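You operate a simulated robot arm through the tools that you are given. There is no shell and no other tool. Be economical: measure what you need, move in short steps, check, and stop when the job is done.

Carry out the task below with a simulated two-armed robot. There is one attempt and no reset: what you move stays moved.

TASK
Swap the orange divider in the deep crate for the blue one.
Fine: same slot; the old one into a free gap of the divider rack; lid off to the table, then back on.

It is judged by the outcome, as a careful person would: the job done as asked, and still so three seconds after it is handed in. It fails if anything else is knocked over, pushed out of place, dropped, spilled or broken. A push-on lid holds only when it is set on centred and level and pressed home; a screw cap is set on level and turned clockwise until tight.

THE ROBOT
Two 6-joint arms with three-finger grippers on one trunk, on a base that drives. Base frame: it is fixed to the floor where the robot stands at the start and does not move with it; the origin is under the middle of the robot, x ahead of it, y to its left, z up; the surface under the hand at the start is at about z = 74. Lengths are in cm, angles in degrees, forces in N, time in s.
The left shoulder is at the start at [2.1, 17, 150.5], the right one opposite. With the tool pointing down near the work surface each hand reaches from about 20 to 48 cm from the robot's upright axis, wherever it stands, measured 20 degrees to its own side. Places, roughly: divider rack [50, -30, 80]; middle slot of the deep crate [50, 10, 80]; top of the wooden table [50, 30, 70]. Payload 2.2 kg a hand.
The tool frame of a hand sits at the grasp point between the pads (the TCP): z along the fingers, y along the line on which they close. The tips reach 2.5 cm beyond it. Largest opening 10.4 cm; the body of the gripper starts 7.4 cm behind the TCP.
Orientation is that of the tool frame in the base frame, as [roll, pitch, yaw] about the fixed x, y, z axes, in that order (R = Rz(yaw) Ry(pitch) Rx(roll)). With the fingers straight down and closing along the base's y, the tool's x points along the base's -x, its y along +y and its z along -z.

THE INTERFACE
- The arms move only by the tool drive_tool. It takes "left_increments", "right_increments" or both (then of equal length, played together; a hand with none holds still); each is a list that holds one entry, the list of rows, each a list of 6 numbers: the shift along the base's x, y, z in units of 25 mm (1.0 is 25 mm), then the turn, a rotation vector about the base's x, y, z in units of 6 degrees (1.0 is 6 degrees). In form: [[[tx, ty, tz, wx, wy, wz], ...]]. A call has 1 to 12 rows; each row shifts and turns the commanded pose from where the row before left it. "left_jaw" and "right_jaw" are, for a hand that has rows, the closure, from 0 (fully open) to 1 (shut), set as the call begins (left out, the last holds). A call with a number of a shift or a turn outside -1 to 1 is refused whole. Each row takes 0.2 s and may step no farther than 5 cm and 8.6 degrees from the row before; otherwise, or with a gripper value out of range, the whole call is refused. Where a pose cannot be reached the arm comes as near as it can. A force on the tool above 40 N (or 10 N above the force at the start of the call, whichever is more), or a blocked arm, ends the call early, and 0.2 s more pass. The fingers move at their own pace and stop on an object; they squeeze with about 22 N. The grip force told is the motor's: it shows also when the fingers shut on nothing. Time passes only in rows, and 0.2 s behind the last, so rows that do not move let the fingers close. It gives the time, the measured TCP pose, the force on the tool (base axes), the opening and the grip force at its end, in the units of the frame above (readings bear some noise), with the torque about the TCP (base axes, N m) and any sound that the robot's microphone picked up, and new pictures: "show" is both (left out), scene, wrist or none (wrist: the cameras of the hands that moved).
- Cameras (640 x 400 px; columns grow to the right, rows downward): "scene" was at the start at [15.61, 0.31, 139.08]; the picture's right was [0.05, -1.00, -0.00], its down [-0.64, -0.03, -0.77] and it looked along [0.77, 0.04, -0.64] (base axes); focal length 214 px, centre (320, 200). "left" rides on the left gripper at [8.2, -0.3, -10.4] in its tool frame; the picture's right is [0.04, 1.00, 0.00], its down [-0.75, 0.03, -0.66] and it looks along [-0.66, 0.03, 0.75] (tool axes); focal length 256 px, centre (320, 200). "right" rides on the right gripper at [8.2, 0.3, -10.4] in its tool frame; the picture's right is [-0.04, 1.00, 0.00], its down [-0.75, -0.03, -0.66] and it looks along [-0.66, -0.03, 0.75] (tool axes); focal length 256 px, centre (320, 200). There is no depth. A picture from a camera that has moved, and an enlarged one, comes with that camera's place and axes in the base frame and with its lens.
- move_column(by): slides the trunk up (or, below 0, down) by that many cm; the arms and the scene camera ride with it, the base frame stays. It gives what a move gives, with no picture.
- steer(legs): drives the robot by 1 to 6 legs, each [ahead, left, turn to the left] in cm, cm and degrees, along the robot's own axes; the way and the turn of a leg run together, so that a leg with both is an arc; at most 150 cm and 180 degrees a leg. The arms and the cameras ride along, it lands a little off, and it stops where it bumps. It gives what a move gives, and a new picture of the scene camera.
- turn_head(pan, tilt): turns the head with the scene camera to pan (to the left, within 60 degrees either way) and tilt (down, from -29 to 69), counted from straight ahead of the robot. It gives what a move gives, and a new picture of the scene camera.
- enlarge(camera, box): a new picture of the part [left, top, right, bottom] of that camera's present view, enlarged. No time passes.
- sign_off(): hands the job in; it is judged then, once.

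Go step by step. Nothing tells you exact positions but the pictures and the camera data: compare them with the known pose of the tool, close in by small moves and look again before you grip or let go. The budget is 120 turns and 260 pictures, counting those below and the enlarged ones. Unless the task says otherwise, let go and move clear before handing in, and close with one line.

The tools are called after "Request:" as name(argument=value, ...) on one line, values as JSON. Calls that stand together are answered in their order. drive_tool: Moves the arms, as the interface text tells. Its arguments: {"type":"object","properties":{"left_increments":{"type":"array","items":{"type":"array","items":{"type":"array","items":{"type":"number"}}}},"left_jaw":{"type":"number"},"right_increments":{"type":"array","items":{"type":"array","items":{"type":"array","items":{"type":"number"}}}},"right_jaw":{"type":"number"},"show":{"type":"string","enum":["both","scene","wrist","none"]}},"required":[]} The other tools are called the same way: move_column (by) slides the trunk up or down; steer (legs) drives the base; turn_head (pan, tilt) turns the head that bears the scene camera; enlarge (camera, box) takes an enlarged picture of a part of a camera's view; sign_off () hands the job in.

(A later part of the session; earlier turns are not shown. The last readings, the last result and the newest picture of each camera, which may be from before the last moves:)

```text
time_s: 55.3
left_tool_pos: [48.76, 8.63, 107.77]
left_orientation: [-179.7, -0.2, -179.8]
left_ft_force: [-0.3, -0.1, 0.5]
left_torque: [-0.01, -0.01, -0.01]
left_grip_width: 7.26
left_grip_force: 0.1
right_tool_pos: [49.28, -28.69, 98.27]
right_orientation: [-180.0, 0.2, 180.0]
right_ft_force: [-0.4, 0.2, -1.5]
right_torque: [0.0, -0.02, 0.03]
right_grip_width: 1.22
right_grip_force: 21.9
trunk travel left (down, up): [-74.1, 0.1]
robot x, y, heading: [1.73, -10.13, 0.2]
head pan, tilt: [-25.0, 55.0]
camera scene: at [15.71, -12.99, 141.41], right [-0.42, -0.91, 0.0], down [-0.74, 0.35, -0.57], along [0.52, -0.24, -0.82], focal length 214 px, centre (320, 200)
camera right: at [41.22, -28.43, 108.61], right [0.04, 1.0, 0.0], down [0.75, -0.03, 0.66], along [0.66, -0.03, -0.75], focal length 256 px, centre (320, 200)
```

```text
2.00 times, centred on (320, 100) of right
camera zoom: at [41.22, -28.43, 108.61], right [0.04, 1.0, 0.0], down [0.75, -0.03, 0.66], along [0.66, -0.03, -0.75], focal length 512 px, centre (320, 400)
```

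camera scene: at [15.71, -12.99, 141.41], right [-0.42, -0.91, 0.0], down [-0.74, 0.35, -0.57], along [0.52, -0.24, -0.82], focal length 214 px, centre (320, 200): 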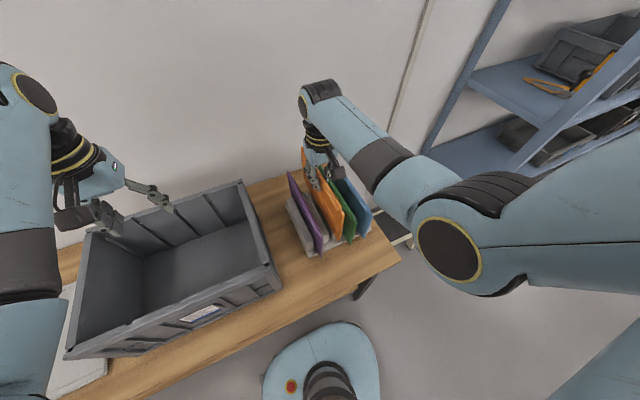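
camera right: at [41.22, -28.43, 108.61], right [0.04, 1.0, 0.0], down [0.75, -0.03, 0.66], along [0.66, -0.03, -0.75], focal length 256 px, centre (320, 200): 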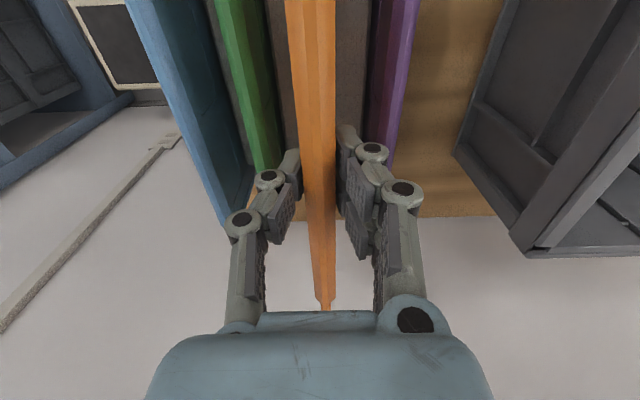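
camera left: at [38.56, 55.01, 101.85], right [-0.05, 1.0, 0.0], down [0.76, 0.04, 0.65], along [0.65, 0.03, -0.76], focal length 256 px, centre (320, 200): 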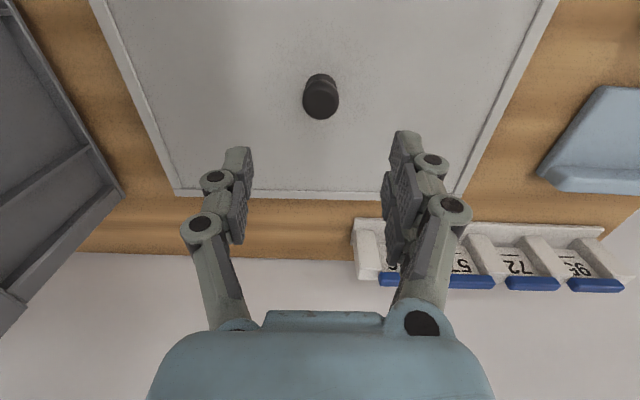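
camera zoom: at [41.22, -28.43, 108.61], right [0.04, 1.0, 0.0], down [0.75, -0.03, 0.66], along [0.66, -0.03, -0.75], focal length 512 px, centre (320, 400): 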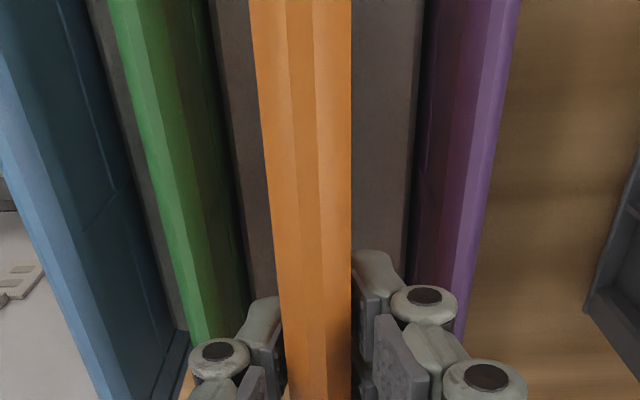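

The orange divider lines up with the gap. Lowering slowly while watching the force.

Request:
drive_tool(right_increments=[[[0, 0, -0.3, 0, 0, 0], [0, 0, -0.3, 0, 0, 0], [0, 0, -0.3, 0, 0, 0], [0, 0, -0.3, 0, 0, 0], [0, 0, -0.25, 0, 0, 0], [0, 0, -0.25, 0, 0, 0], [0, 0, -0.25, 0, 0, 0], [0, 0, -0.25, 0, 0, 0]]])

Request:
enlarge(camera="scene", box=[270, 160, 390, 270])

```text
time_s: 57.1
left_tool_pos: [48.7, 8.66, 107.75]
left_orientation: [-179.8, -0.3, -179.8]
left_ft_force: [-0.3, 0.0, -0.1]
left_torque: [0.02, 0.0, -0.02]
left_grip_width: 7.27
left_grip_force: 0.0
right_tool_pos: [49.36, -28.83, 92.77]
right_orientation: [-180.0, 0.1, -180.0]
right_ft_force: [0.4, -0.1, -1.4]
right_torque: [0.01, 0.01, 0.02]
right_grip_width: 1.2
right_grip_force: 22.2
trunk travel left (down, up): [-74.1, 0.1]
robot x, y, heading: [2.28, -9.85, -0.2]
head pan, tilt: [-25.0, 55.0]
camera scene: at [15.7, -12.98, 141.41], right [-0.42, -0.91, 0.0], down [-0.74, 0.35, -0.57], along [0.52, -0.24, -0.82], focal length 214 px, centre (320, 200)
camera right: at [41.28, -28.53, 103.15], right [0.04, 1.0, 0.0], down [0.75, -0.03, 0.66], along [0.66, -0.03, -0.75], focal length 256 px, centre (320, 200)
```

scene: 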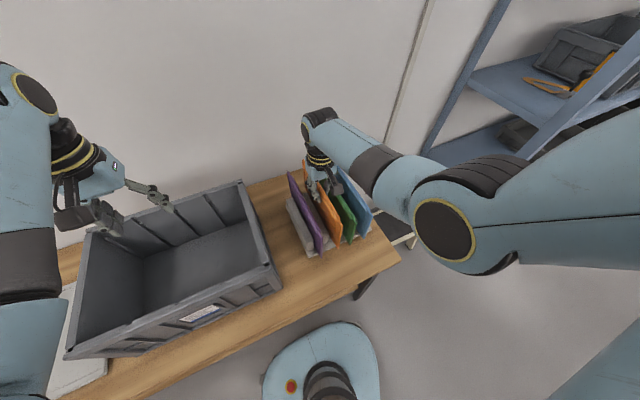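
right: 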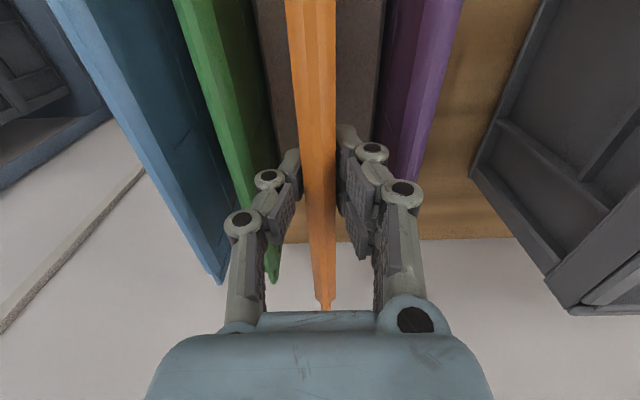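

```text
3.64 times, centred on (330, 215) of scene
camera zoom: at [15.7, -12.98, 141.41], right [-0.42, -0.91, 0.0], down [-0.74, 0.35, -0.57], along [0.52, -0.24, -0.82], focal length 780 px, centre (284, 146)
```

zoom: 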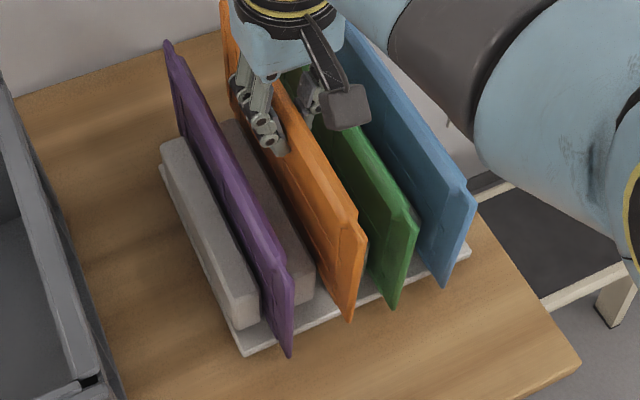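

It is inside the gap with no contact, so I keep lowering.

Request:
drive_tool(right_increments=[[[0, 0, -0.25, 0, 0, 0], [0, 0, -0.25, 0, 0, 0], [0, 0, -0.2, 0, 0, 0], [0, 0, -0.2, 0, 0, 0], [0, 0, -0.12, 0, 0, 0], [0, 0, -0.12, 0, 0, 0], [0, 0, -0.12, 0, 0, 0], [0, 0, 0, 0, 0, 0]]])

Request:
enlarge(camera="scene", box=[270, 160, 390, 270])

```text
time_s: 58.9
left_tool_pos: [48.56, 8.64, 107.69]
left_orientation: [-179.7, -0.3, -179.9]
left_ft_force: [-0.1, 0.0, -0.4]
left_torque: [0.0, 0.02, 0.0]
left_grip_width: 7.3
left_grip_force: 0.0
right_tool_pos: [49.4, -28.75, 89.73]
right_orientation: [180.0, 0.1, 180.0]
right_ft_force: [-1.0, -0.7, -0.6]
right_torque: [0.01, 0.02, 0.0]
right_grip_width: 1.23
right_grip_force: 21.8
trunk travel left (down, up): [-74.1, 0.1]
robot x, y, heading: [1.68, -9.49, 0.2]
head pan, tilt: [-25.0, 55.0]
camera scene: at [15.69, -12.97, 141.41], right [-0.42, -0.91, 0.0], down [-0.74, 0.35, -0.57], along [0.52, -0.24, -0.82], focal length 214 px, centre (320, 200)
camera right: at [41.31, -28.48, 100.08], right [0.04, 1.0, 0.0], down [0.75, -0.03, 0.66], along [0.66, -0.03, -0.75], focal length 256 px, centre (320, 200)
```

scene: 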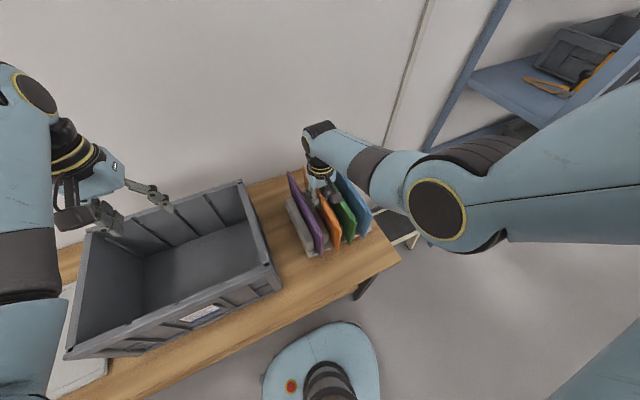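
right: 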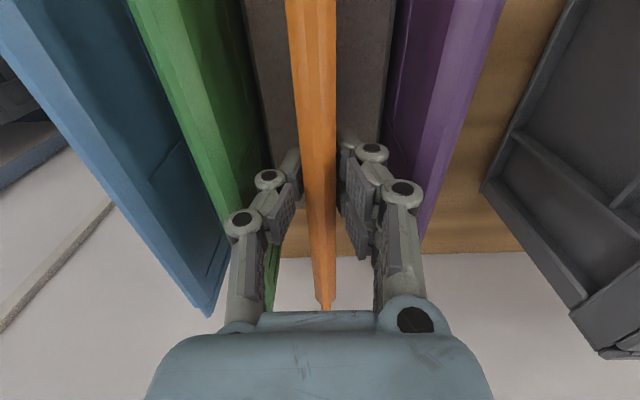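

```text
3.64 times, centred on (330, 215) of scene
camera zoom: at [15.69, -12.97, 141.41], right [-0.42, -0.91, 0.0], down [-0.74, 0.35, -0.57], along [0.52, -0.24, -0.82], focal length 780 px, centre (284, 146)
```

zoom: 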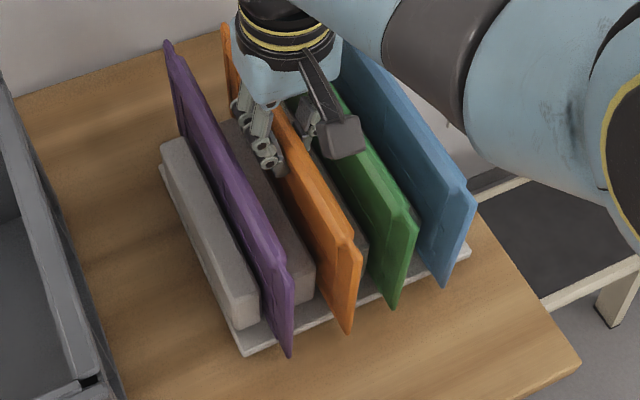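

Request:
drive_tool(right_increments=[[[0, 0, -0.1, 0, 0, 0], [0, 0, -0.1, 0, 0, 0], [0, 0, -0.1, 0, 0, 0], [0, 0, -0.1, 0, 0, 0], [0, 0, -0.1, 0, 0, 0], [0, 0, -0.1, 0, 0, 0]]], show="none")

```text
time_s: 60.3
left_tool_pos: [48.53, 8.72, 107.92]
left_orientation: [-179.7, -0.2, -179.8]
left_ft_force: [0.1, 0.5, 0.0]
left_torque: [-0.01, -0.02, 0.04]
left_grip_width: 7.28
left_grip_force: 0.1
right_tool_pos: [49.41, -28.74, 88.37]
right_orientation: [-180.0, 0.3, 180.0]
right_ft_force: [1.1, -1.2, 15.0]
right_torque: [-0.22, -0.01, 0.0]
right_grip_width: 0.63
right_grip_force: 21.7
trunk travel left (down, up): [-74.1, 0.1]
robot x, y, heading: [2.03, -9.92, -0.2]
head pan, tilt: [-25.0, 55.0]
```

It has seated (15 N). I open the fingers just enough (about 3 cm) and rise.

Request:
drive_tool(right_increments=[[[0, 0, 0.1, 0, 0, 0], [0, 0, 0, 0, 0, 0], [0, 0, 0, 0, 0, 0], [0, 0, 0, 0, 0, 0]]], right_jaw=0.7, show="wrist")

Request:
enlarge(camera="scene", box=[270, 160, 390, 270])

```text
time_s: 61.3
left_tool_pos: [48.7, 8.65, 107.68]
left_orientation: [-179.7, -0.4, -179.9]
left_ft_force: [0.6, 0.5, -0.1]
left_torque: [0.01, 0.0, 0.01]
left_grip_width: 7.28
left_grip_force: 0.0
right_tool_pos: [49.36, -28.82, 88.45]
right_orientation: [-179.9, 0.0, -179.9]
right_ft_force: [0.0, 0.3, 0.2]
right_torque: [0.03, 0.01, 0.03]
right_grip_width: 3.11
right_grip_force: 0.2
trunk travel left (down, up): [-74.1, 0.1]
robot x, y, heading: [2.45, -9.92, 0.1]
head pan, tilt: [-25.0, 55.0]
camera right: at [41.23, -28.53, 98.76], right [0.04, 1.0, 0.0], down [0.75, -0.03, 0.66], along [0.66, -0.03, -0.75], focal length 256 px, centre (320, 200)
```

right: 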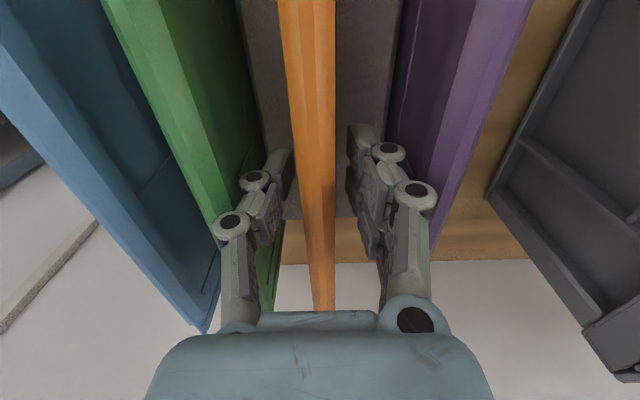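

```text
3.64 times, centred on (330, 215) of scene
camera zoom: at [15.68, -12.97, 141.41], right [-0.42, -0.91, 0.0], down [-0.74, 0.35, -0.57], along [0.52, -0.24, -0.82], focal length 780 px, centre (284, 146)
```

zoom: 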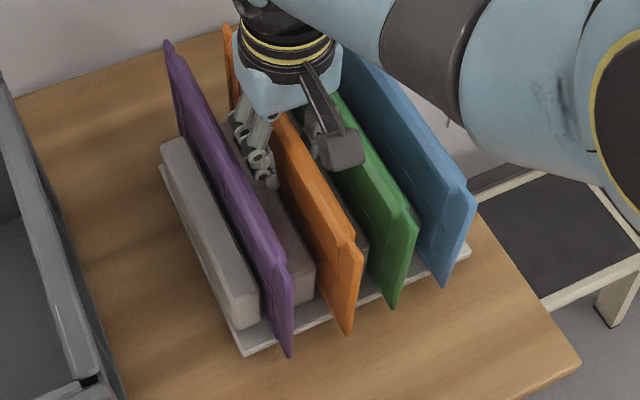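

The orange divider stands upright and level with its neighbours. I rise straight up, then shift above the blue one.

Request:
drive_tool(right_increments=[[[0, 0, 0.5, 0, 0, 0], [0, 0, 0.8, 0, 0, 0], [0, 0, 0.8, 0, 0, 0], [0, 0, 0.8, 0, 0, 0], [0, 0, 0.8, 0, 0, 0], [0, 0, 0.8, 0, 0, 0]]])

Request:
steer(legs=[[0, -10, 0]])

Request:
enlarge(camera="right", box=[0, 0, 640, 400])

```text
time_s: 62.7
left_tool_pos: [48.71, 8.79, 107.83]
left_orientation: [-179.6, -0.3, -179.8]
left_ft_force: [0.0, -0.8, 1.2]
left_torque: [0.04, -0.02, 0.0]
left_grip_width: 7.29
left_grip_force: 0.0
right_tool_pos: [49.39, -28.67, 99.54]
right_orientation: [179.9, 0.0, 179.9]
right_ft_force: [-0.4, 0.2, -0.7]
right_torque: [-0.03, 0.01, -0.06]
right_grip_width: 3.13
right_grip_force: 0.0
trunk travel left (down, up): [-74.1, 0.1]
robot x, y, heading: [2.04, -9.78, -0.0]
head pan, tilt: [-25.0, 55.0]
camera scene: at [15.68, -12.96, 141.41], right [-0.42, -0.91, 0.0], down [-0.74, 0.35, -0.57], along [0.52, -0.24, -0.82], focal length 214 px, centre (320, 200)
camera right: at [41.28, -28.45, 109.92], right [0.04, 1.0, 0.0], down [0.75, -0.03, 0.66], along [0.66, -0.03, -0.75], focal length 256 px, centre (320, 200)
```

scene: 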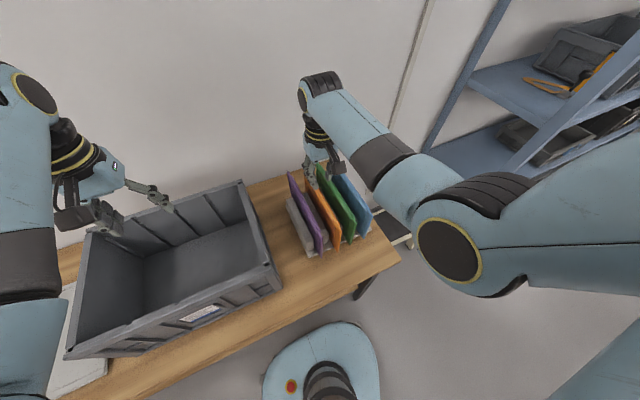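
right: 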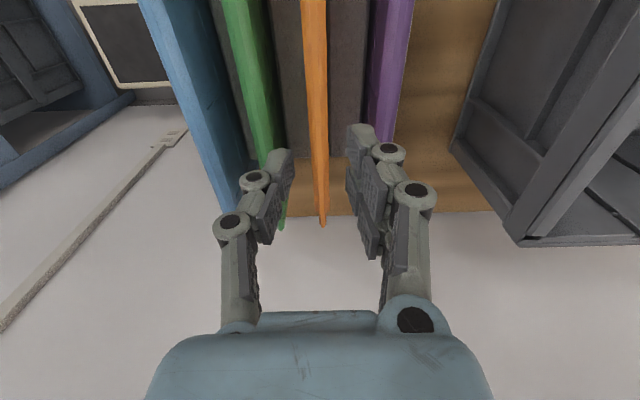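

```text
time_s: 63.8
left_tool_pos: [48.67, -1.29, 107.76]
left_orientation: [-179.7, -0.3, -179.7]
left_ft_force: [0.3, -0.2, 0.2]
left_torque: [0.0, 0.0, 0.02]
left_grip_width: 7.25
left_grip_force: 0.1
right_tool_pos: [49.47, -38.69, 99.6]
right_orientation: [179.8, 0.1, -179.9]
right_ft_force: [-0.6, -0.3, -0.2]
right_torque: [0.01, 0.0, 0.0]
right_grip_width: 3.13
right_grip_force: 0.1
trunk travel left (down, up): [-74.1, 0.1]
robot x, y, heading: [2.02, -19.58, 0.3]
head pan, tilt: [-25.0, 55.0]
camera scene: at [15.71, -23.02, 141.41], right [-0.42, -0.91, 0.0], down [-0.74, 0.34, -0.57], along [0.52, -0.24, -0.82], focal length 214 px, centre (320, 200)
```

scene: 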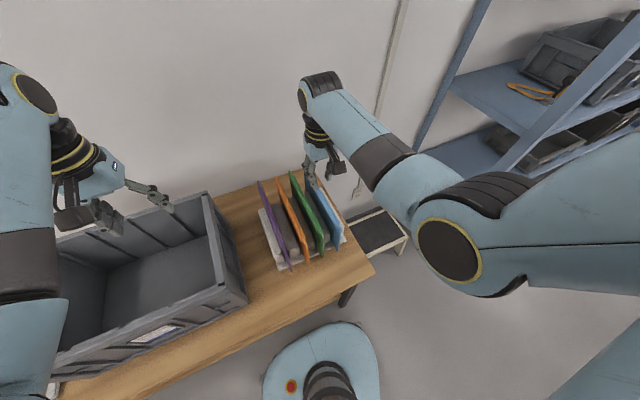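

```text
1.00 times, centred on (320, 200) of right (not enlarged: the box is as wide or as high as the picture)
camera zoom: at [41.35, -38.43, 109.88], right [0.04, 1.0, 0.0], down [0.75, -0.03, 0.66], along [0.66, -0.02, -0.75], focal length 256 px, centre (320, 200)
```

zoom: 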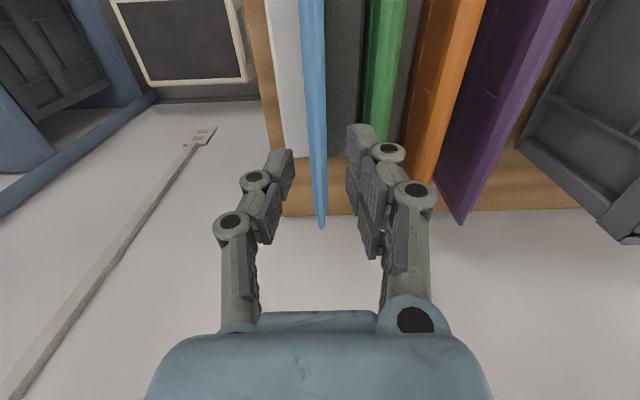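

The blue divider sits centred under the hand just as the orange did. I descend and grip its top rail at the same depth.

Request:
drive_tool(right_increments=[[[0, -0.03, -0.8, 0, 0, 0], [0, 0, -0.8, 0, 0, 0], [0, 0, -0.8, 0, 0, 0], [0, 0, -0.8, 0, 0, 0], [0, 0, -0.5, 0, 0, 0], [0, 0, -0.4, 0, 0, 0]]], show="wrist")

Request:
drive_tool(right_increments=[[[0, 0, 0, 0, 0, 0], [0, 0, 0, 0, 0, 0], [0, 0, 0, 0, 0, 0], [0, 0, 0, 0, 0, 0]]], right_jaw=1, show="wrist")

```text
time_s: 65.2
left_tool_pos: [48.66, -1.16, 107.8]
left_orientation: [-179.8, -0.3, -179.6]
left_ft_force: [-1.1, -0.2, 0.5]
left_torque: [0.01, 0.0, 0.01]
left_grip_width: 7.27
left_grip_force: 0.1
right_tool_pos: [49.49, -38.51, 89.14]
right_orientation: [179.9, 0.1, -179.8]
right_ft_force: [-0.1, -0.2, 0.9]
right_torque: [0.01, -0.02, 0.0]
right_grip_width: 3.08
right_grip_force: 0.0
trunk travel left (down, up): [-74.1, 0.1]
robot x, y, heading: [2.17, -19.66, 0.4]
head pan, tilt: [-25.0, 55.0]
camera right: at [41.3, -38.38, 99.63], right [0.04, 1.0, 0.0], down [0.75, -0.03, 0.66], along [0.66, -0.03, -0.75], focal length 256 px, centre (320, 200)
```

right: 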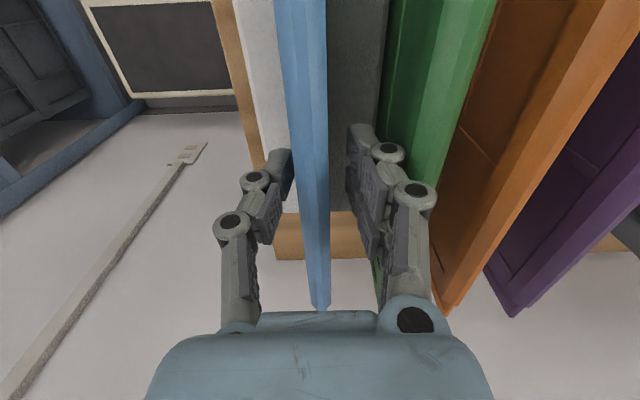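

```text
time_s: 66.2
left_tool_pos: [48.61, -1.25, 107.84]
left_orientation: [-179.7, -0.4, -179.7]
left_ft_force: [0.0, -0.6, 0.7]
left_torque: [0.01, 0.02, 0.03]
left_grip_width: 7.28
left_grip_force: 0.0
right_tool_pos: [49.27, -38.58, 89.33]
right_orientation: [179.9, 0.2, -179.9]
right_ft_force: [0.9, 0.2, 0.5]
right_torque: [-0.02, 0.02, 0.0]
right_grip_width: 1.09
right_grip_force: 22.2
trunk travel left (down, up): [-74.1, 0.1]
robot x, y, heading: [2.15, -19.6, 0.4]
head pan, tilt: [-25.0, 55.0]
camera right: at [41.29, -38.41, 99.65], right [0.04, 1.0, 0.0], down [0.75, -0.03, 0.66], along [0.66, -0.03, -0.75], focal length 256 px, centre (320, 200)
```

right: 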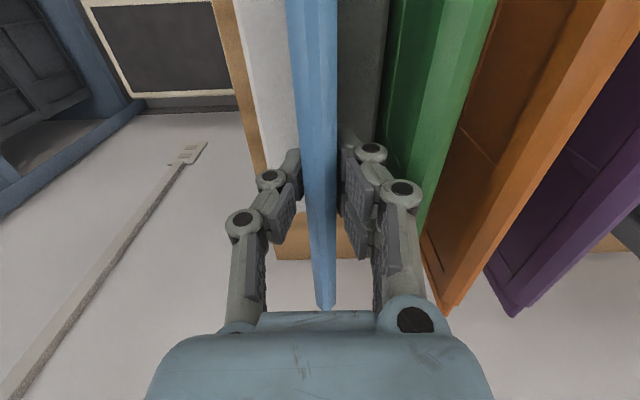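

Gripped with the same appearance as the orange had. Lifting straight up.

Request:
drive_tool(right_increments=[[[0, 0, 0.3, 0, 0, 0], [0, 0, 0.5, 0, 0, 0], [0, 0, 0.6, 0, 0, 0], [0, 0, 0.6, 0, 0, 0], [0, 0, 0.8, 0, 0, 0], [0, 0, 0.8, 0, 0, 0], [0, 0, 0.9, 0, 0, 0], [0, 0, 0.9, 0, 0, 0], [0, 0, 0.9, 0, 0, 0], [0, 0, 0.9, 0, 0, 0], [0, 0, 0.9, 0, 0, 0], [0, 0, 0.9, 0, 0, 0]]])

Request:
enlarge(camera="scene", box=[230, 90, 430, 290])

```text
time_s: 68.8
left_tool_pos: [48.69, -1.24, 107.72]
left_orientation: [-179.7, -0.3, -179.7]
left_ft_force: [0.8, -0.3, 0.1]
left_torque: [0.02, 0.0, 0.01]
left_grip_width: 7.25
left_grip_force: 0.1
right_tool_pos: [49.25, -38.51, 111.84]
right_orientation: [180.0, 0.2, -179.9]
right_ft_force: [0.2, 0.1, -0.5]
right_torque: [0.0, 0.01, 0.01]
right_grip_width: 1.07
right_grip_force: 22.1
trunk travel left (down, up): [-74.1, 0.1]
robot x, y, heading: [2.14, -19.89, 0.2]
head pan, tilt: [-25.0, 55.0]
camera scene: at [15.71, -22.92, 141.41], right [-0.42, -0.91, 0.0], down [-0.74, 0.34, -0.57], along [0.52, -0.24, -0.82], focal length 214 px, centre (320, 200)
camera right: at [41.24, -38.34, 122.21], right [0.04, 1.0, 0.0], down [0.75, -0.03, 0.66], along [0.66, -0.02, -0.75], focal length 256 px, centre (320, 200)
```

scene: 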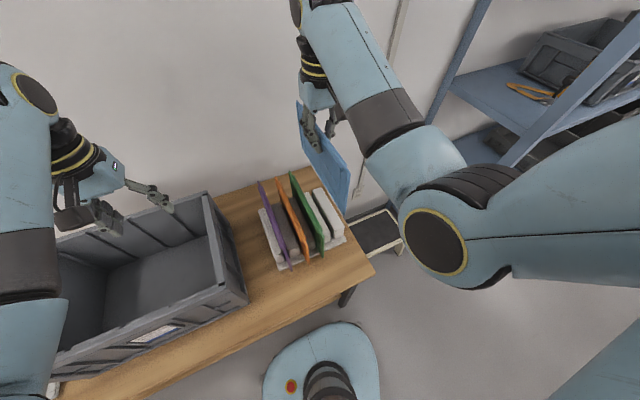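
right: 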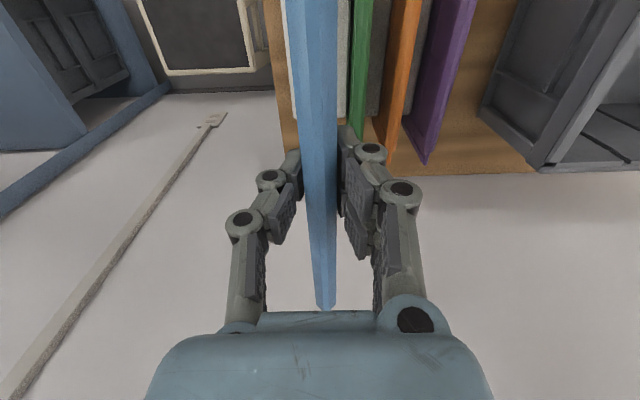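

```text
2.00 times, centred on (330, 190) of scene
camera zoom: at [15.71, -22.92, 141.41], right [-0.42, -0.91, 0.0], down [-0.74, 0.34, -0.57], along [0.52, -0.24, -0.82], focal length 429 px, centre (300, 220)
```

zoom: 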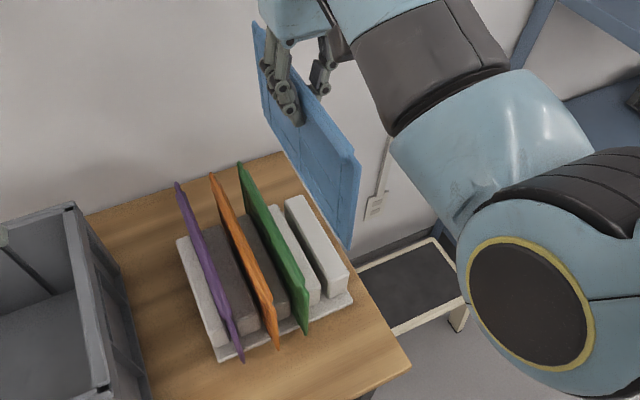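

Blue is clear at z≈98 and the orange stands fine in the rack. I drive left 48.4 cm back over the crate.

Request:
drive_tool(right_increments=[[[0, 0, 0.4, 0, 0, 0]]], show="none")

Request:
steer(legs=[[0, 24.2, 0], [0, 24.2, 0]])

Request:
turn_head(pan=-20, tilt=55)

Request:
enlarge(camera="right", box=[0, 0, 640, 400])

```text
time_s: 69.2
left_tool_pos: [48.78, -1.12, 107.85]
left_orientation: [-179.7, -0.3, -179.6]
left_ft_force: [-0.8, -0.9, -0.1]
left_torque: [-0.01, 0.0, 0.01]
left_grip_width: 7.28
left_grip_force: 0.0
right_tool_pos: [49.37, -38.54, 112.8]
right_orientation: [-179.9, 0.1, -179.9]
right_ft_force: [0.8, 0.0, -1.7]
right_torque: [-0.01, 0.0, 0.0]
right_grip_width: 1.06
right_grip_force: 21.9
trunk travel left (down, up): [-74.1, 0.1]
robot x, y, heading: [2.02, -19.69, 0.2]
head pan, tilt: [-25.0, 55.0]
```

```text
time_s: 72.4
left_tool_pos: [48.48, 46.71, 107.82]
left_orientation: [-179.6, -0.2, -179.6]
left_ft_force: [0.1, 1.7, -0.3]
left_torque: [0.01, 0.0, -0.02]
left_grip_width: 7.28
left_grip_force: 0.0
right_tool_pos: [49.37, 9.34, 112.94]
right_orientation: [-179.9, 0.1, -179.8]
right_ft_force: [-0.1, 0.3, -0.8]
right_torque: [0.01, 0.02, -0.04]
right_grip_width: 1.07
right_grip_force: 22.0
trunk travel left (down, up): [-74.1, 0.1]
robot x, y, heading: [1.64, 28.13, 0.3]
head pan, tilt: [-25.0, 55.0]
camera scene: at [15.55, 25.02, 141.41], right [-0.42, -0.91, 0.0], down [-0.74, 0.34, -0.57], along [0.52, -0.24, -0.82], focal length 214 px, centre (320, 200)
```

scene: 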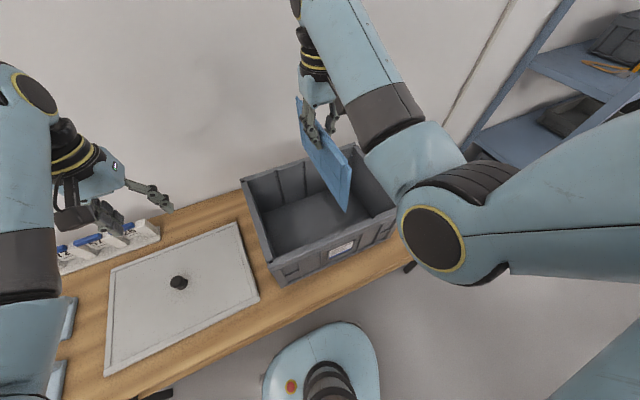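

```text
time_s: 73.0
left_tool_pos: [48.48, 46.73, 107.94]
left_orientation: [-179.7, -0.3, -179.6]
left_ft_force: [-0.5, 0.5, -0.9]
left_torque: [-0.01, 0.01, 0.02]
left_grip_width: 7.29
left_grip_force: 0.1
right_tool_pos: [49.26, 9.45, 112.81]
right_orientation: [179.9, 0.1, -179.9]
right_ft_force: [0.3, 0.9, -1.3]
right_torque: [0.0, 0.04, 0.02]
right_grip_width: 1.11
right_grip_force: 22.1
trunk travel left (down, up): [-74.1, 0.1]
robot x, y, heading: [2.31, 28.26, 0.2]
head pan, tilt: [-20.0, 55.0]
camera scene: at [15.79, 25.63, 141.41], right [-0.34, -0.94, 0.0], down [-0.77, 0.28, -0.57], along [0.54, -0.19, -0.82], focal length 214 px, centre (320, 200)
```

scene: 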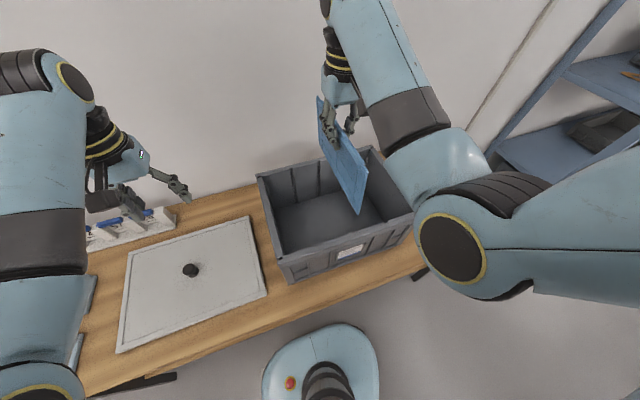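

```text
1.00 times, centred on (320, 200) of right (not enlarged: the box is as wide or as high as the picture)
camera zoom: at [41.13, 9.62, 123.18], right [0.04, 1.0, 0.0], down [0.75, -0.03, 0.66], along [0.66, -0.02, -0.75], focal length 256 px, centre (320, 200)
```

zoom: 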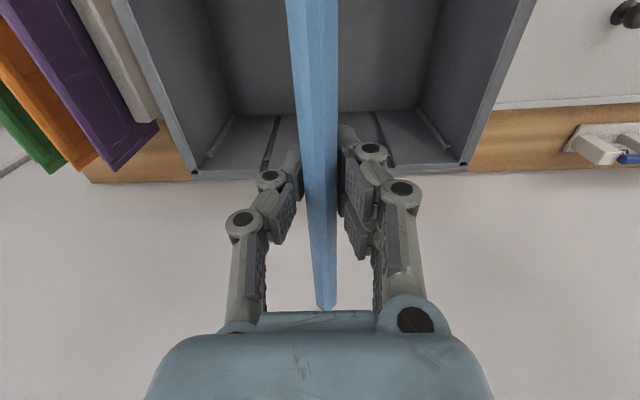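

Request:
enlarge(camera="right", box=[260, 220, 400, 320])

Request:
enlarge(camera="scene", box=[240, 90, 440, 290])

```text
4.00 times, centred on (330, 270) of right
camera zoom: at [41.13, 9.62, 123.18], right [0.04, 1.0, 0.0], down [0.75, -0.03, 0.66], along [0.66, -0.02, -0.75], focal length 1024 px, centre (280, -80)
```

zoom: 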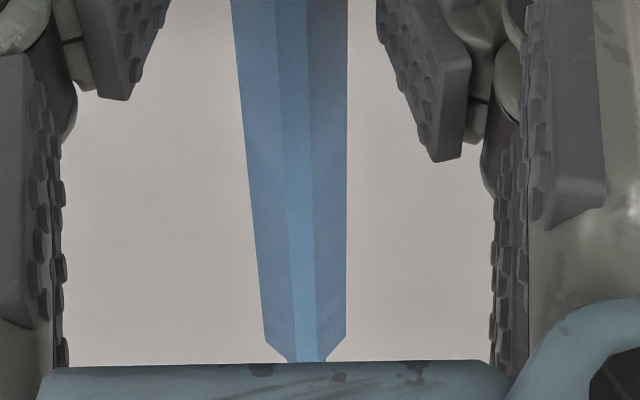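

```text
2.00 times, centred on (340, 190) of scene
camera zoom: at [15.79, 25.63, 141.41], right [-0.34, -0.94, 0.0], down [-0.77, 0.28, -0.57], along [0.54, -0.19, -0.82], focal length 429 px, centre (280, 220)
```

zoom: 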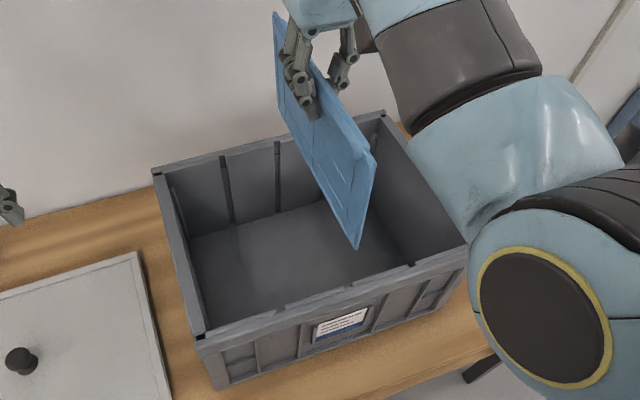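

Blue sits about 0.5 cm further forward in the hand than orange did, so I aim for TCP (47.3, 9.87) and come down to just above the rim to check against the grooves.

Request:
drive_tool(right_increments=[[[-0.1, 0.05, -0.4, 0, 0, 0], [-0.25, 0.05, -0.4, 0, 0, 0], [-0.25, 0.06, -0.2, 0, 0, 0], [-0.2, 0, -0.1, 0, 0, 0], [0, 0, 0, 0, 0, 0]]])

Request:
enlarge(camera="scene", box=[290, 150, 410, 270])

Request:
enlarge(camera="scene", box=[260, 90, 380, 190])

```text
time_s: 74.2
left_tool_pos: [48.55, 46.69, 107.77]
left_orientation: [-179.7, -0.3, -179.5]
left_ft_force: [-0.2, -0.9, 0.1]
left_torque: [0.02, 0.01, -0.02]
left_grip_width: 7.26
left_grip_force: 0.0
right_tool_pos: [47.31, 9.64, 109.98]
right_orientation: [180.0, 0.1, -179.9]
right_ft_force: [-0.2, 0.2, -2.0]
right_torque: [0.01, 0.05, 0.0]
right_grip_width: 1.02
right_grip_force: 22.0
trunk travel left (down, up): [-74.1, 0.1]
robot x, y, heading: [2.19, 27.87, -0.0]
head pan, tilt: [-20.0, 55.0]
camera scene: at [15.8, 25.57, 141.41], right [-0.34, -0.94, 0.0], down [-0.77, 0.28, -0.57], along [0.54, -0.19, -0.82], focal length 214 px, centre (320, 200)
camera right: at [39.17, 9.92, 120.38], right [0.04, 1.0, 0.0], down [0.75, -0.03, 0.66], along [0.66, -0.02, -0.75], focal length 256 px, centre (320, 200)
```

scene: 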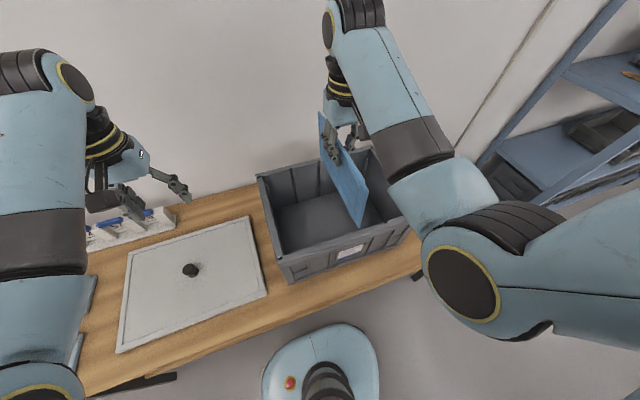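
right: 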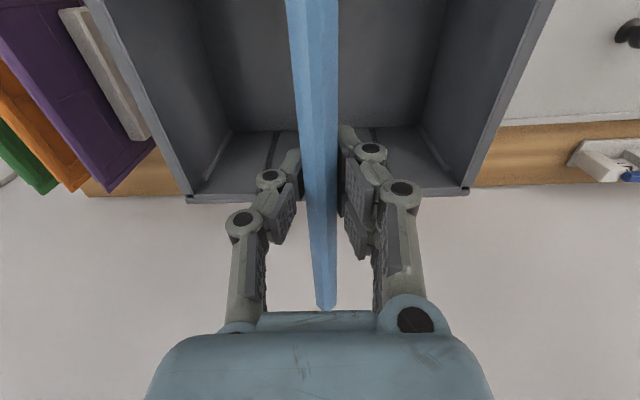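

```text
3.33 times, centred on (350, 210) of scene
camera zoom: at [15.8, 25.57, 141.41], right [-0.34, -0.94, 0.0], down [-0.77, 0.28, -0.57], along [0.54, -0.19, -0.82], focal length 715 px, centre (220, 167)
```

zoom: 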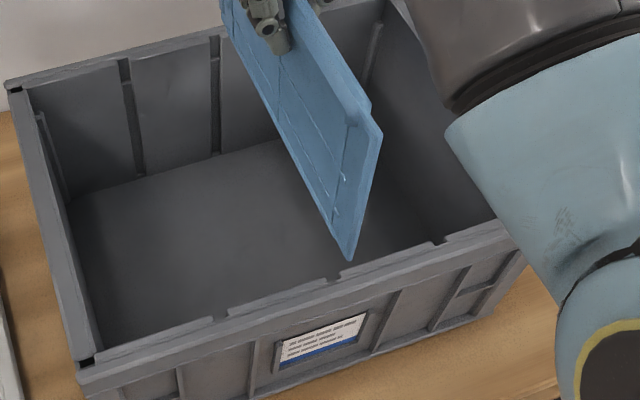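

```text
4.00 times, centred on (320, 140) of scene
camera zoom: at [15.8, 25.57, 141.41], right [-0.34, -0.94, 0.0], down [-0.77, 0.28, -0.57], along [0.54, -0.19, -0.82], focal length 858 px, centre (320, 440)
```

zoom: 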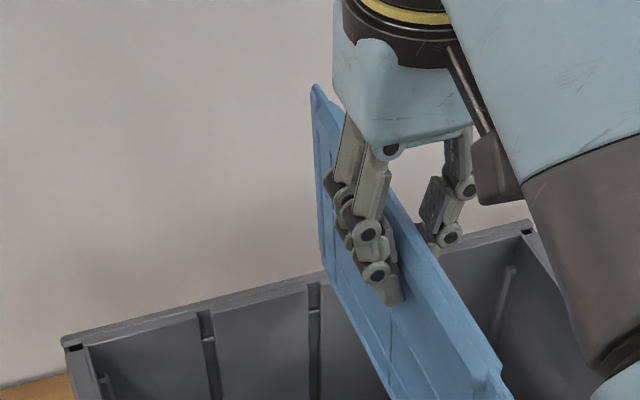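

The blue plate hangs tilted about 3° in the grip, with its bottom roughly 0.8 cm toward −y. I'll turn the hand about x to make it plumb and recheck.

Request:
drive_tool(right_increments=[[[0, 0.04, 0, 0.28, 0, 0], [0, 0.04, 0, 0.27, 0, 0], [0, 0, 0, 0, 0, 0]]], show="wrist")

Request:
enlarge(camera="scene", box=[240, 90, 440, 290])

Request:
enlarge(camera="scene", box=[290, 150, 410, 270])

```text
time_s: 75.0
left_tool_pos: [48.52, 46.77, 107.7]
left_orientation: [-179.7, -0.3, -179.7]
left_ft_force: [0.1, 0.0, -0.2]
left_torque: [0.02, 0.02, 0.03]
left_grip_width: 7.26
left_grip_force: 0.1
right_tool_pos: [47.25, 9.81, 110.1]
right_orientation: [176.7, 0.1, -179.9]
right_ft_force: [-0.3, 0.1, -0.8]
right_torque: [0.01, 0.0, -0.01]
right_grip_width: 1.06
right_grip_force: 22.2
trunk travel left (down, up): [-74.1, 0.1]
robot x, y, heading: [1.86, 28.16, 0.2]
head pan, tilt: [-20.0, 55.0]
camera right: at [39.12, 9.56, 120.41], right [0.04, 1.0, 0.06], down [0.75, -0.07, 0.66], along [0.66, 0.02, -0.75], focal length 256 px, centre (320, 200)
```

right: 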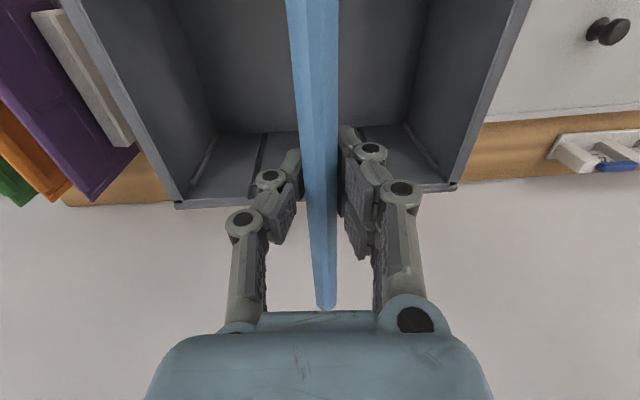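

```text
2.00 times, centred on (340, 190) of scene
camera zoom: at [15.79, 25.59, 141.41], right [-0.34, -0.94, 0.0], down [-0.77, 0.28, -0.57], along [0.54, -0.19, -0.82], focal length 429 px, centre (280, 220)
```

zoom: 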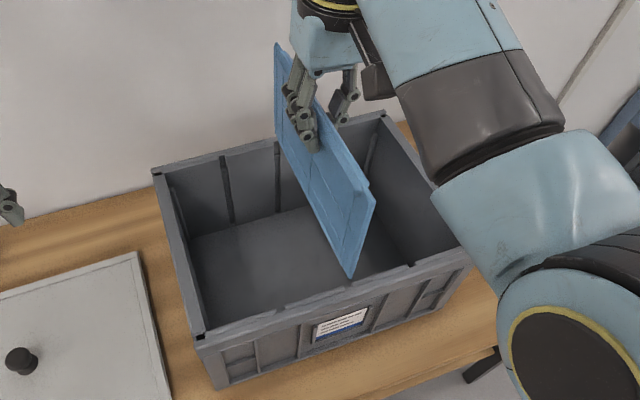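

```text
3.33 times, centred on (350, 210) of scene
camera zoom: at [15.79, 25.59, 141.41], right [-0.34, -0.94, 0.0], down [-0.77, 0.28, -0.57], along [0.54, -0.19, -0.82], focal length 715 px, centre (220, 167)
```

zoom: 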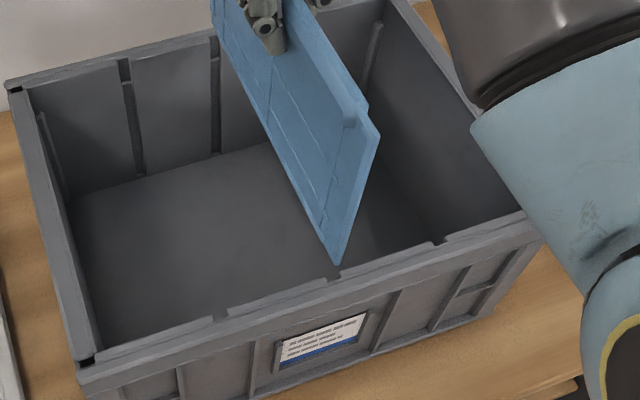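

Request:
drive_tool(right_increments=[[[0, 0, 0, -0.27, 0, 0], [0, 0, 0, 0, 0, 0]]], show="none")

Request:
enlarge(camera="scene", box=[320, 170, 380, 230])

Request:
enlarge(camera="scene", box=[250, 90, 350, 190])

```text
time_s: 75.7
left_tool_pos: [48.56, 46.67, 107.78]
left_orientation: [-179.7, -0.3, -179.6]
left_ft_force: [0.0, -0.2, -0.7]
left_torque: [-0.02, -0.02, 0.03]
left_grip_width: 7.29
left_grip_force: 0.0
right_tool_pos: [47.24, 9.93, 109.92]
right_orientation: [178.3, 0.1, -179.8]
right_ft_force: [-0.1, 0.0, -1.3]
right_torque: [0.04, 0.02, 0.01]
right_grip_width: 1.03
right_grip_force: 22.3
trunk travel left (down, up): [-74.1, 0.1]
robot x, y, heading: [1.81, 28.13, 0.5]
head pan, tilt: [-20.0, 55.0]
```

```text
6.67 times, centred on (350, 200) of scene
camera zoom: at [15.79, 25.55, 141.41], right [-0.34, -0.94, 0.0], down [-0.77, 0.28, -0.57], along [0.54, -0.19, -0.82], focal length 1430 px, centre (120, 200)
```

zoom: 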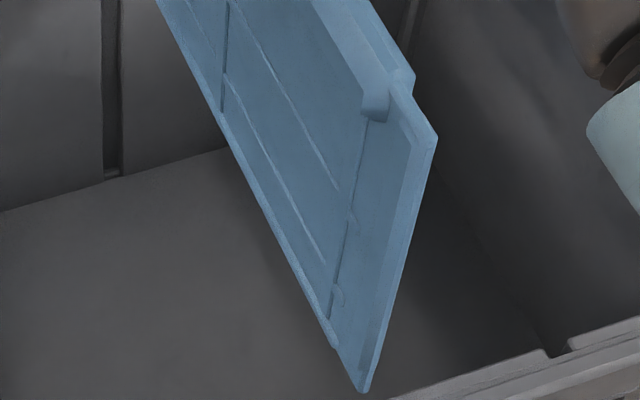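

```text
4.00 times, centred on (300, 140) of scene
camera zoom: at [15.79, 25.55, 141.41], right [-0.34, -0.94, 0.0], down [-0.77, 0.28, -0.57], along [0.54, -0.19, -0.82], focal length 858 px, centre (400, 440)
```

zoom: 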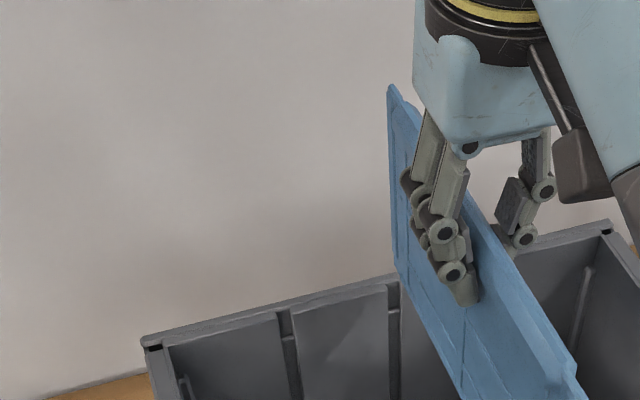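

Request:
enlarge(camera="scene", box=[325, 195, 385, 250])

```text
7.27 times, centred on (355, 222) of scene
camera zoom: at [15.79, 25.55, 141.41], right [-0.34, -0.94, 0.0], down [-0.77, 0.28, -0.57], along [0.54, -0.19, -0.82], focal length 1560 px, centre (66, 36)
```

zoom: 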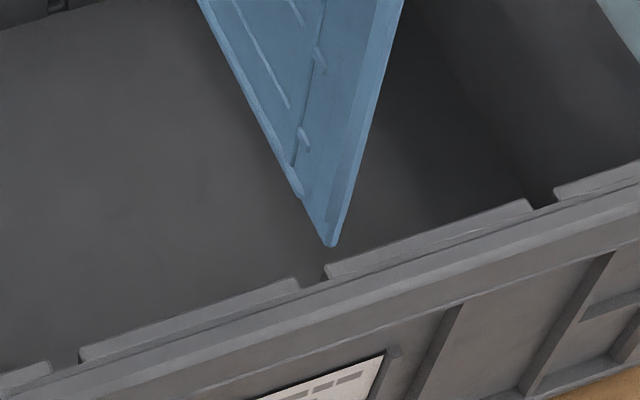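

The tip is nearly over the middle notch. A small correction (+0.2 cm in y, +0.15 in x), then I lower to rim level and look again.

Request:
drive_tool(right_increments=[[[0.06, 0.08, -0.3, 0.04, 0, 0], [0, 0, -0.3, 0, 0, 0], [0, 0, -0.2, 0, 0, 0], [0, 0, 0, 0, 0, 0]]], show="none")

Request:
enlarge(camera="scene", box=[325, 195, 385, 250])

Request:
enlarge(camera="scene", box=[290, 110, 400, 220])

```text
time_s: 76.7
left_tool_pos: [48.48, 46.75, 107.86]
left_orientation: [-179.7, -0.3, -179.6]
left_ft_force: [-1.4, 0.3, -0.1]
left_torque: [0.01, -0.01, 0.01]
left_grip_width: 7.29
left_grip_force: 0.0
right_tool_pos: [47.39, 10.2, 108.07]
right_orientation: [178.1, 0.1, -179.8]
right_ft_force: [-0.1, 0.6, -1.6]
right_torque: [-0.02, 0.01, 0.0]
right_grip_width: 1.03
right_grip_force: 21.5
trunk travel left (down, up): [-74.1, 0.1]
robot x, y, heading: [1.81, 28.32, 0.1]
head pan, tilt: [-20.0, 55.0]
```

```text
7.27 times, centred on (355, 222) of scene
camera zoom: at [15.79, 25.57, 141.41], right [-0.34, -0.94, 0.0], down [-0.77, 0.28, -0.57], along [0.54, -0.19, -0.82], focal length 1560 px, centre (66, 36)
```

zoom: 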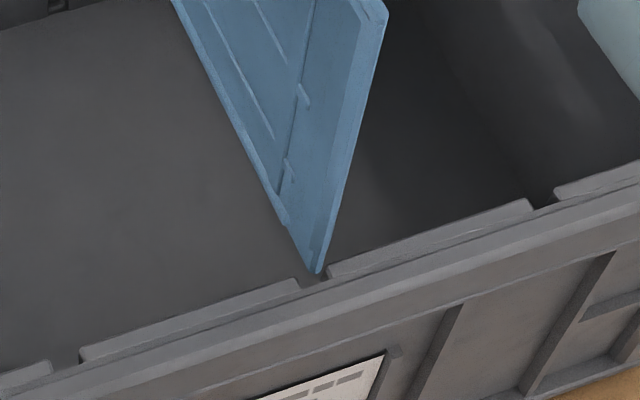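

```text
3.64 times, centred on (345, 165) of scene
camera zoom: at [15.79, 25.57, 141.41], right [-0.34, -0.94, 0.0], down [-0.77, 0.28, -0.57], along [0.54, -0.19, -0.82], focal length 780 px, centre (229, 327)
```

zoom: 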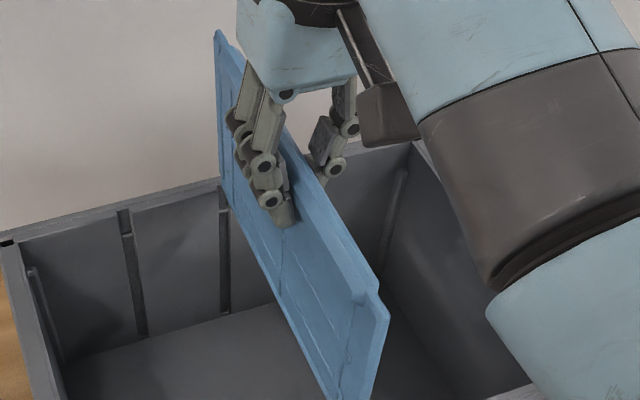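

The tip looks right over the middle notch. Lowering gently while watching the force.

Request:
drive_tool(right_increments=[[[0, 0, -0.15, 0, 0, 0], [0, 0, -0.15, 0, 0, 0], [0, 0, -0.15, 0, 0, 0], [0, 0, -0.15, 0, 0, 0], [0, 0, 0, 0, 0, 0]]], show="none")

Request:
enlarge(camera="scene", box=[325, 195, 385, 250])

```text
time_s: 77.8
left_tool_pos: [48.5, 46.7, 107.81]
left_orientation: [-179.8, -0.3, -179.7]
left_ft_force: [0.3, 0.2, -0.2]
left_torque: [0.01, -0.03, -0.01]
left_grip_width: 7.32
left_grip_force: 0.1
right_tool_pos: [47.42, 10.12, 106.52]
right_orientation: [178.1, 0.1, -179.8]
right_ft_force: [-0.9, 0.1, -0.7]
right_torque: [0.03, -0.02, 0.03]
right_grip_width: 1.04
right_grip_force: 21.8
trunk travel left (down, up): [-74.1, 0.1]
robot x, y, heading: [1.92, 28.15, 0.1]
head pan, tilt: [-20.0, 55.0]
```

```text
7.27 times, centred on (355, 222) of scene
camera zoom: at [15.79, 25.58, 141.41], right [-0.34, -0.94, 0.0], down [-0.77, 0.28, -0.57], along [0.54, -0.19, -0.82], focal length 1560 px, centre (66, 36)
```

zoom: 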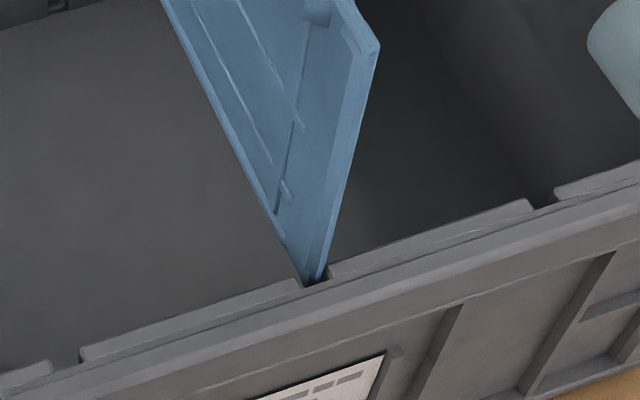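

The near edge has entered the groove and there is no force, so I continue down.

Request:
drive_tool(right_increments=[[[0, 0, -0.2, 0, 0, 0], [0, 0, -0.2, 0, 0, 0], [0, 0, -0.2, 0, 0, 0], [0, 0, -0.2, 0, 0, 0], [0, 0, -0.2, 0, 0, 0], [0, 0, -0.2, 0, 0, 0], [0, 0, 0, 0, 0, 0]]], show="wrist")

Request:
enlarge(camera="scene", box=[280, 110, 400, 250])

```text
time_s: 79.5
left_tool_pos: [48.45, 46.75, 107.7]
left_orientation: [-179.7, -0.2, -179.5]
left_ft_force: [0.7, 0.6, 0.5]
left_torque: [0.02, -0.03, 0.02]
left_grip_width: 7.27
left_grip_force: 0.1
right_tool_pos: [47.36, 10.06, 103.48]
right_orientation: [178.1, 0.2, -179.8]
right_ft_force: [-1.0, 0.6, -1.3]
right_torque: [0.0, 0.02, 0.02]
right_grip_width: 1.04
right_grip_force: 22.4
trunk travel left (down, up): [-74.1, 0.1]
robot x, y, heading: [2.07, 28.09, 0.3]
head pan, tilt: [-20.0, 55.0]
camera right: at [39.31, 9.98, 113.9], right [0.04, 1.0, 0.03], down [0.75, -0.05, 0.66], along [0.66, 0.0, -0.75], focal length 256 px, centre (320, 200)
```

right: 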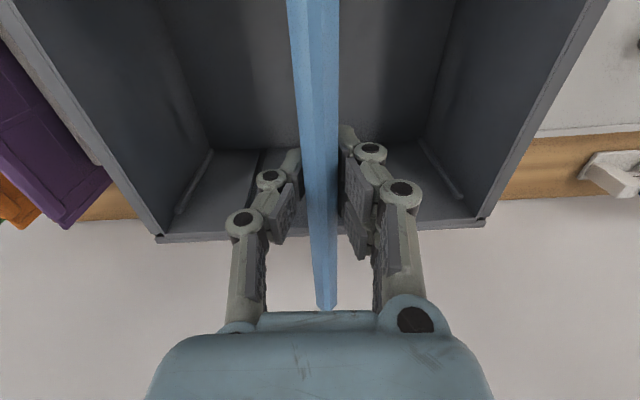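

```text
2.86 times, centred on (340, 180) of scene
camera zoom: at [15.79, 25.58, 141.41], right [-0.34, -0.94, 0.0], down [-0.77, 0.28, -0.57], along [0.54, -0.19, -0.82], focal length 613 px, centre (263, 257)
```

zoom: 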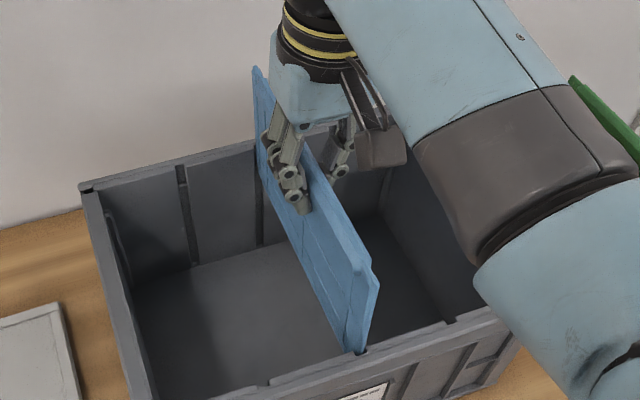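

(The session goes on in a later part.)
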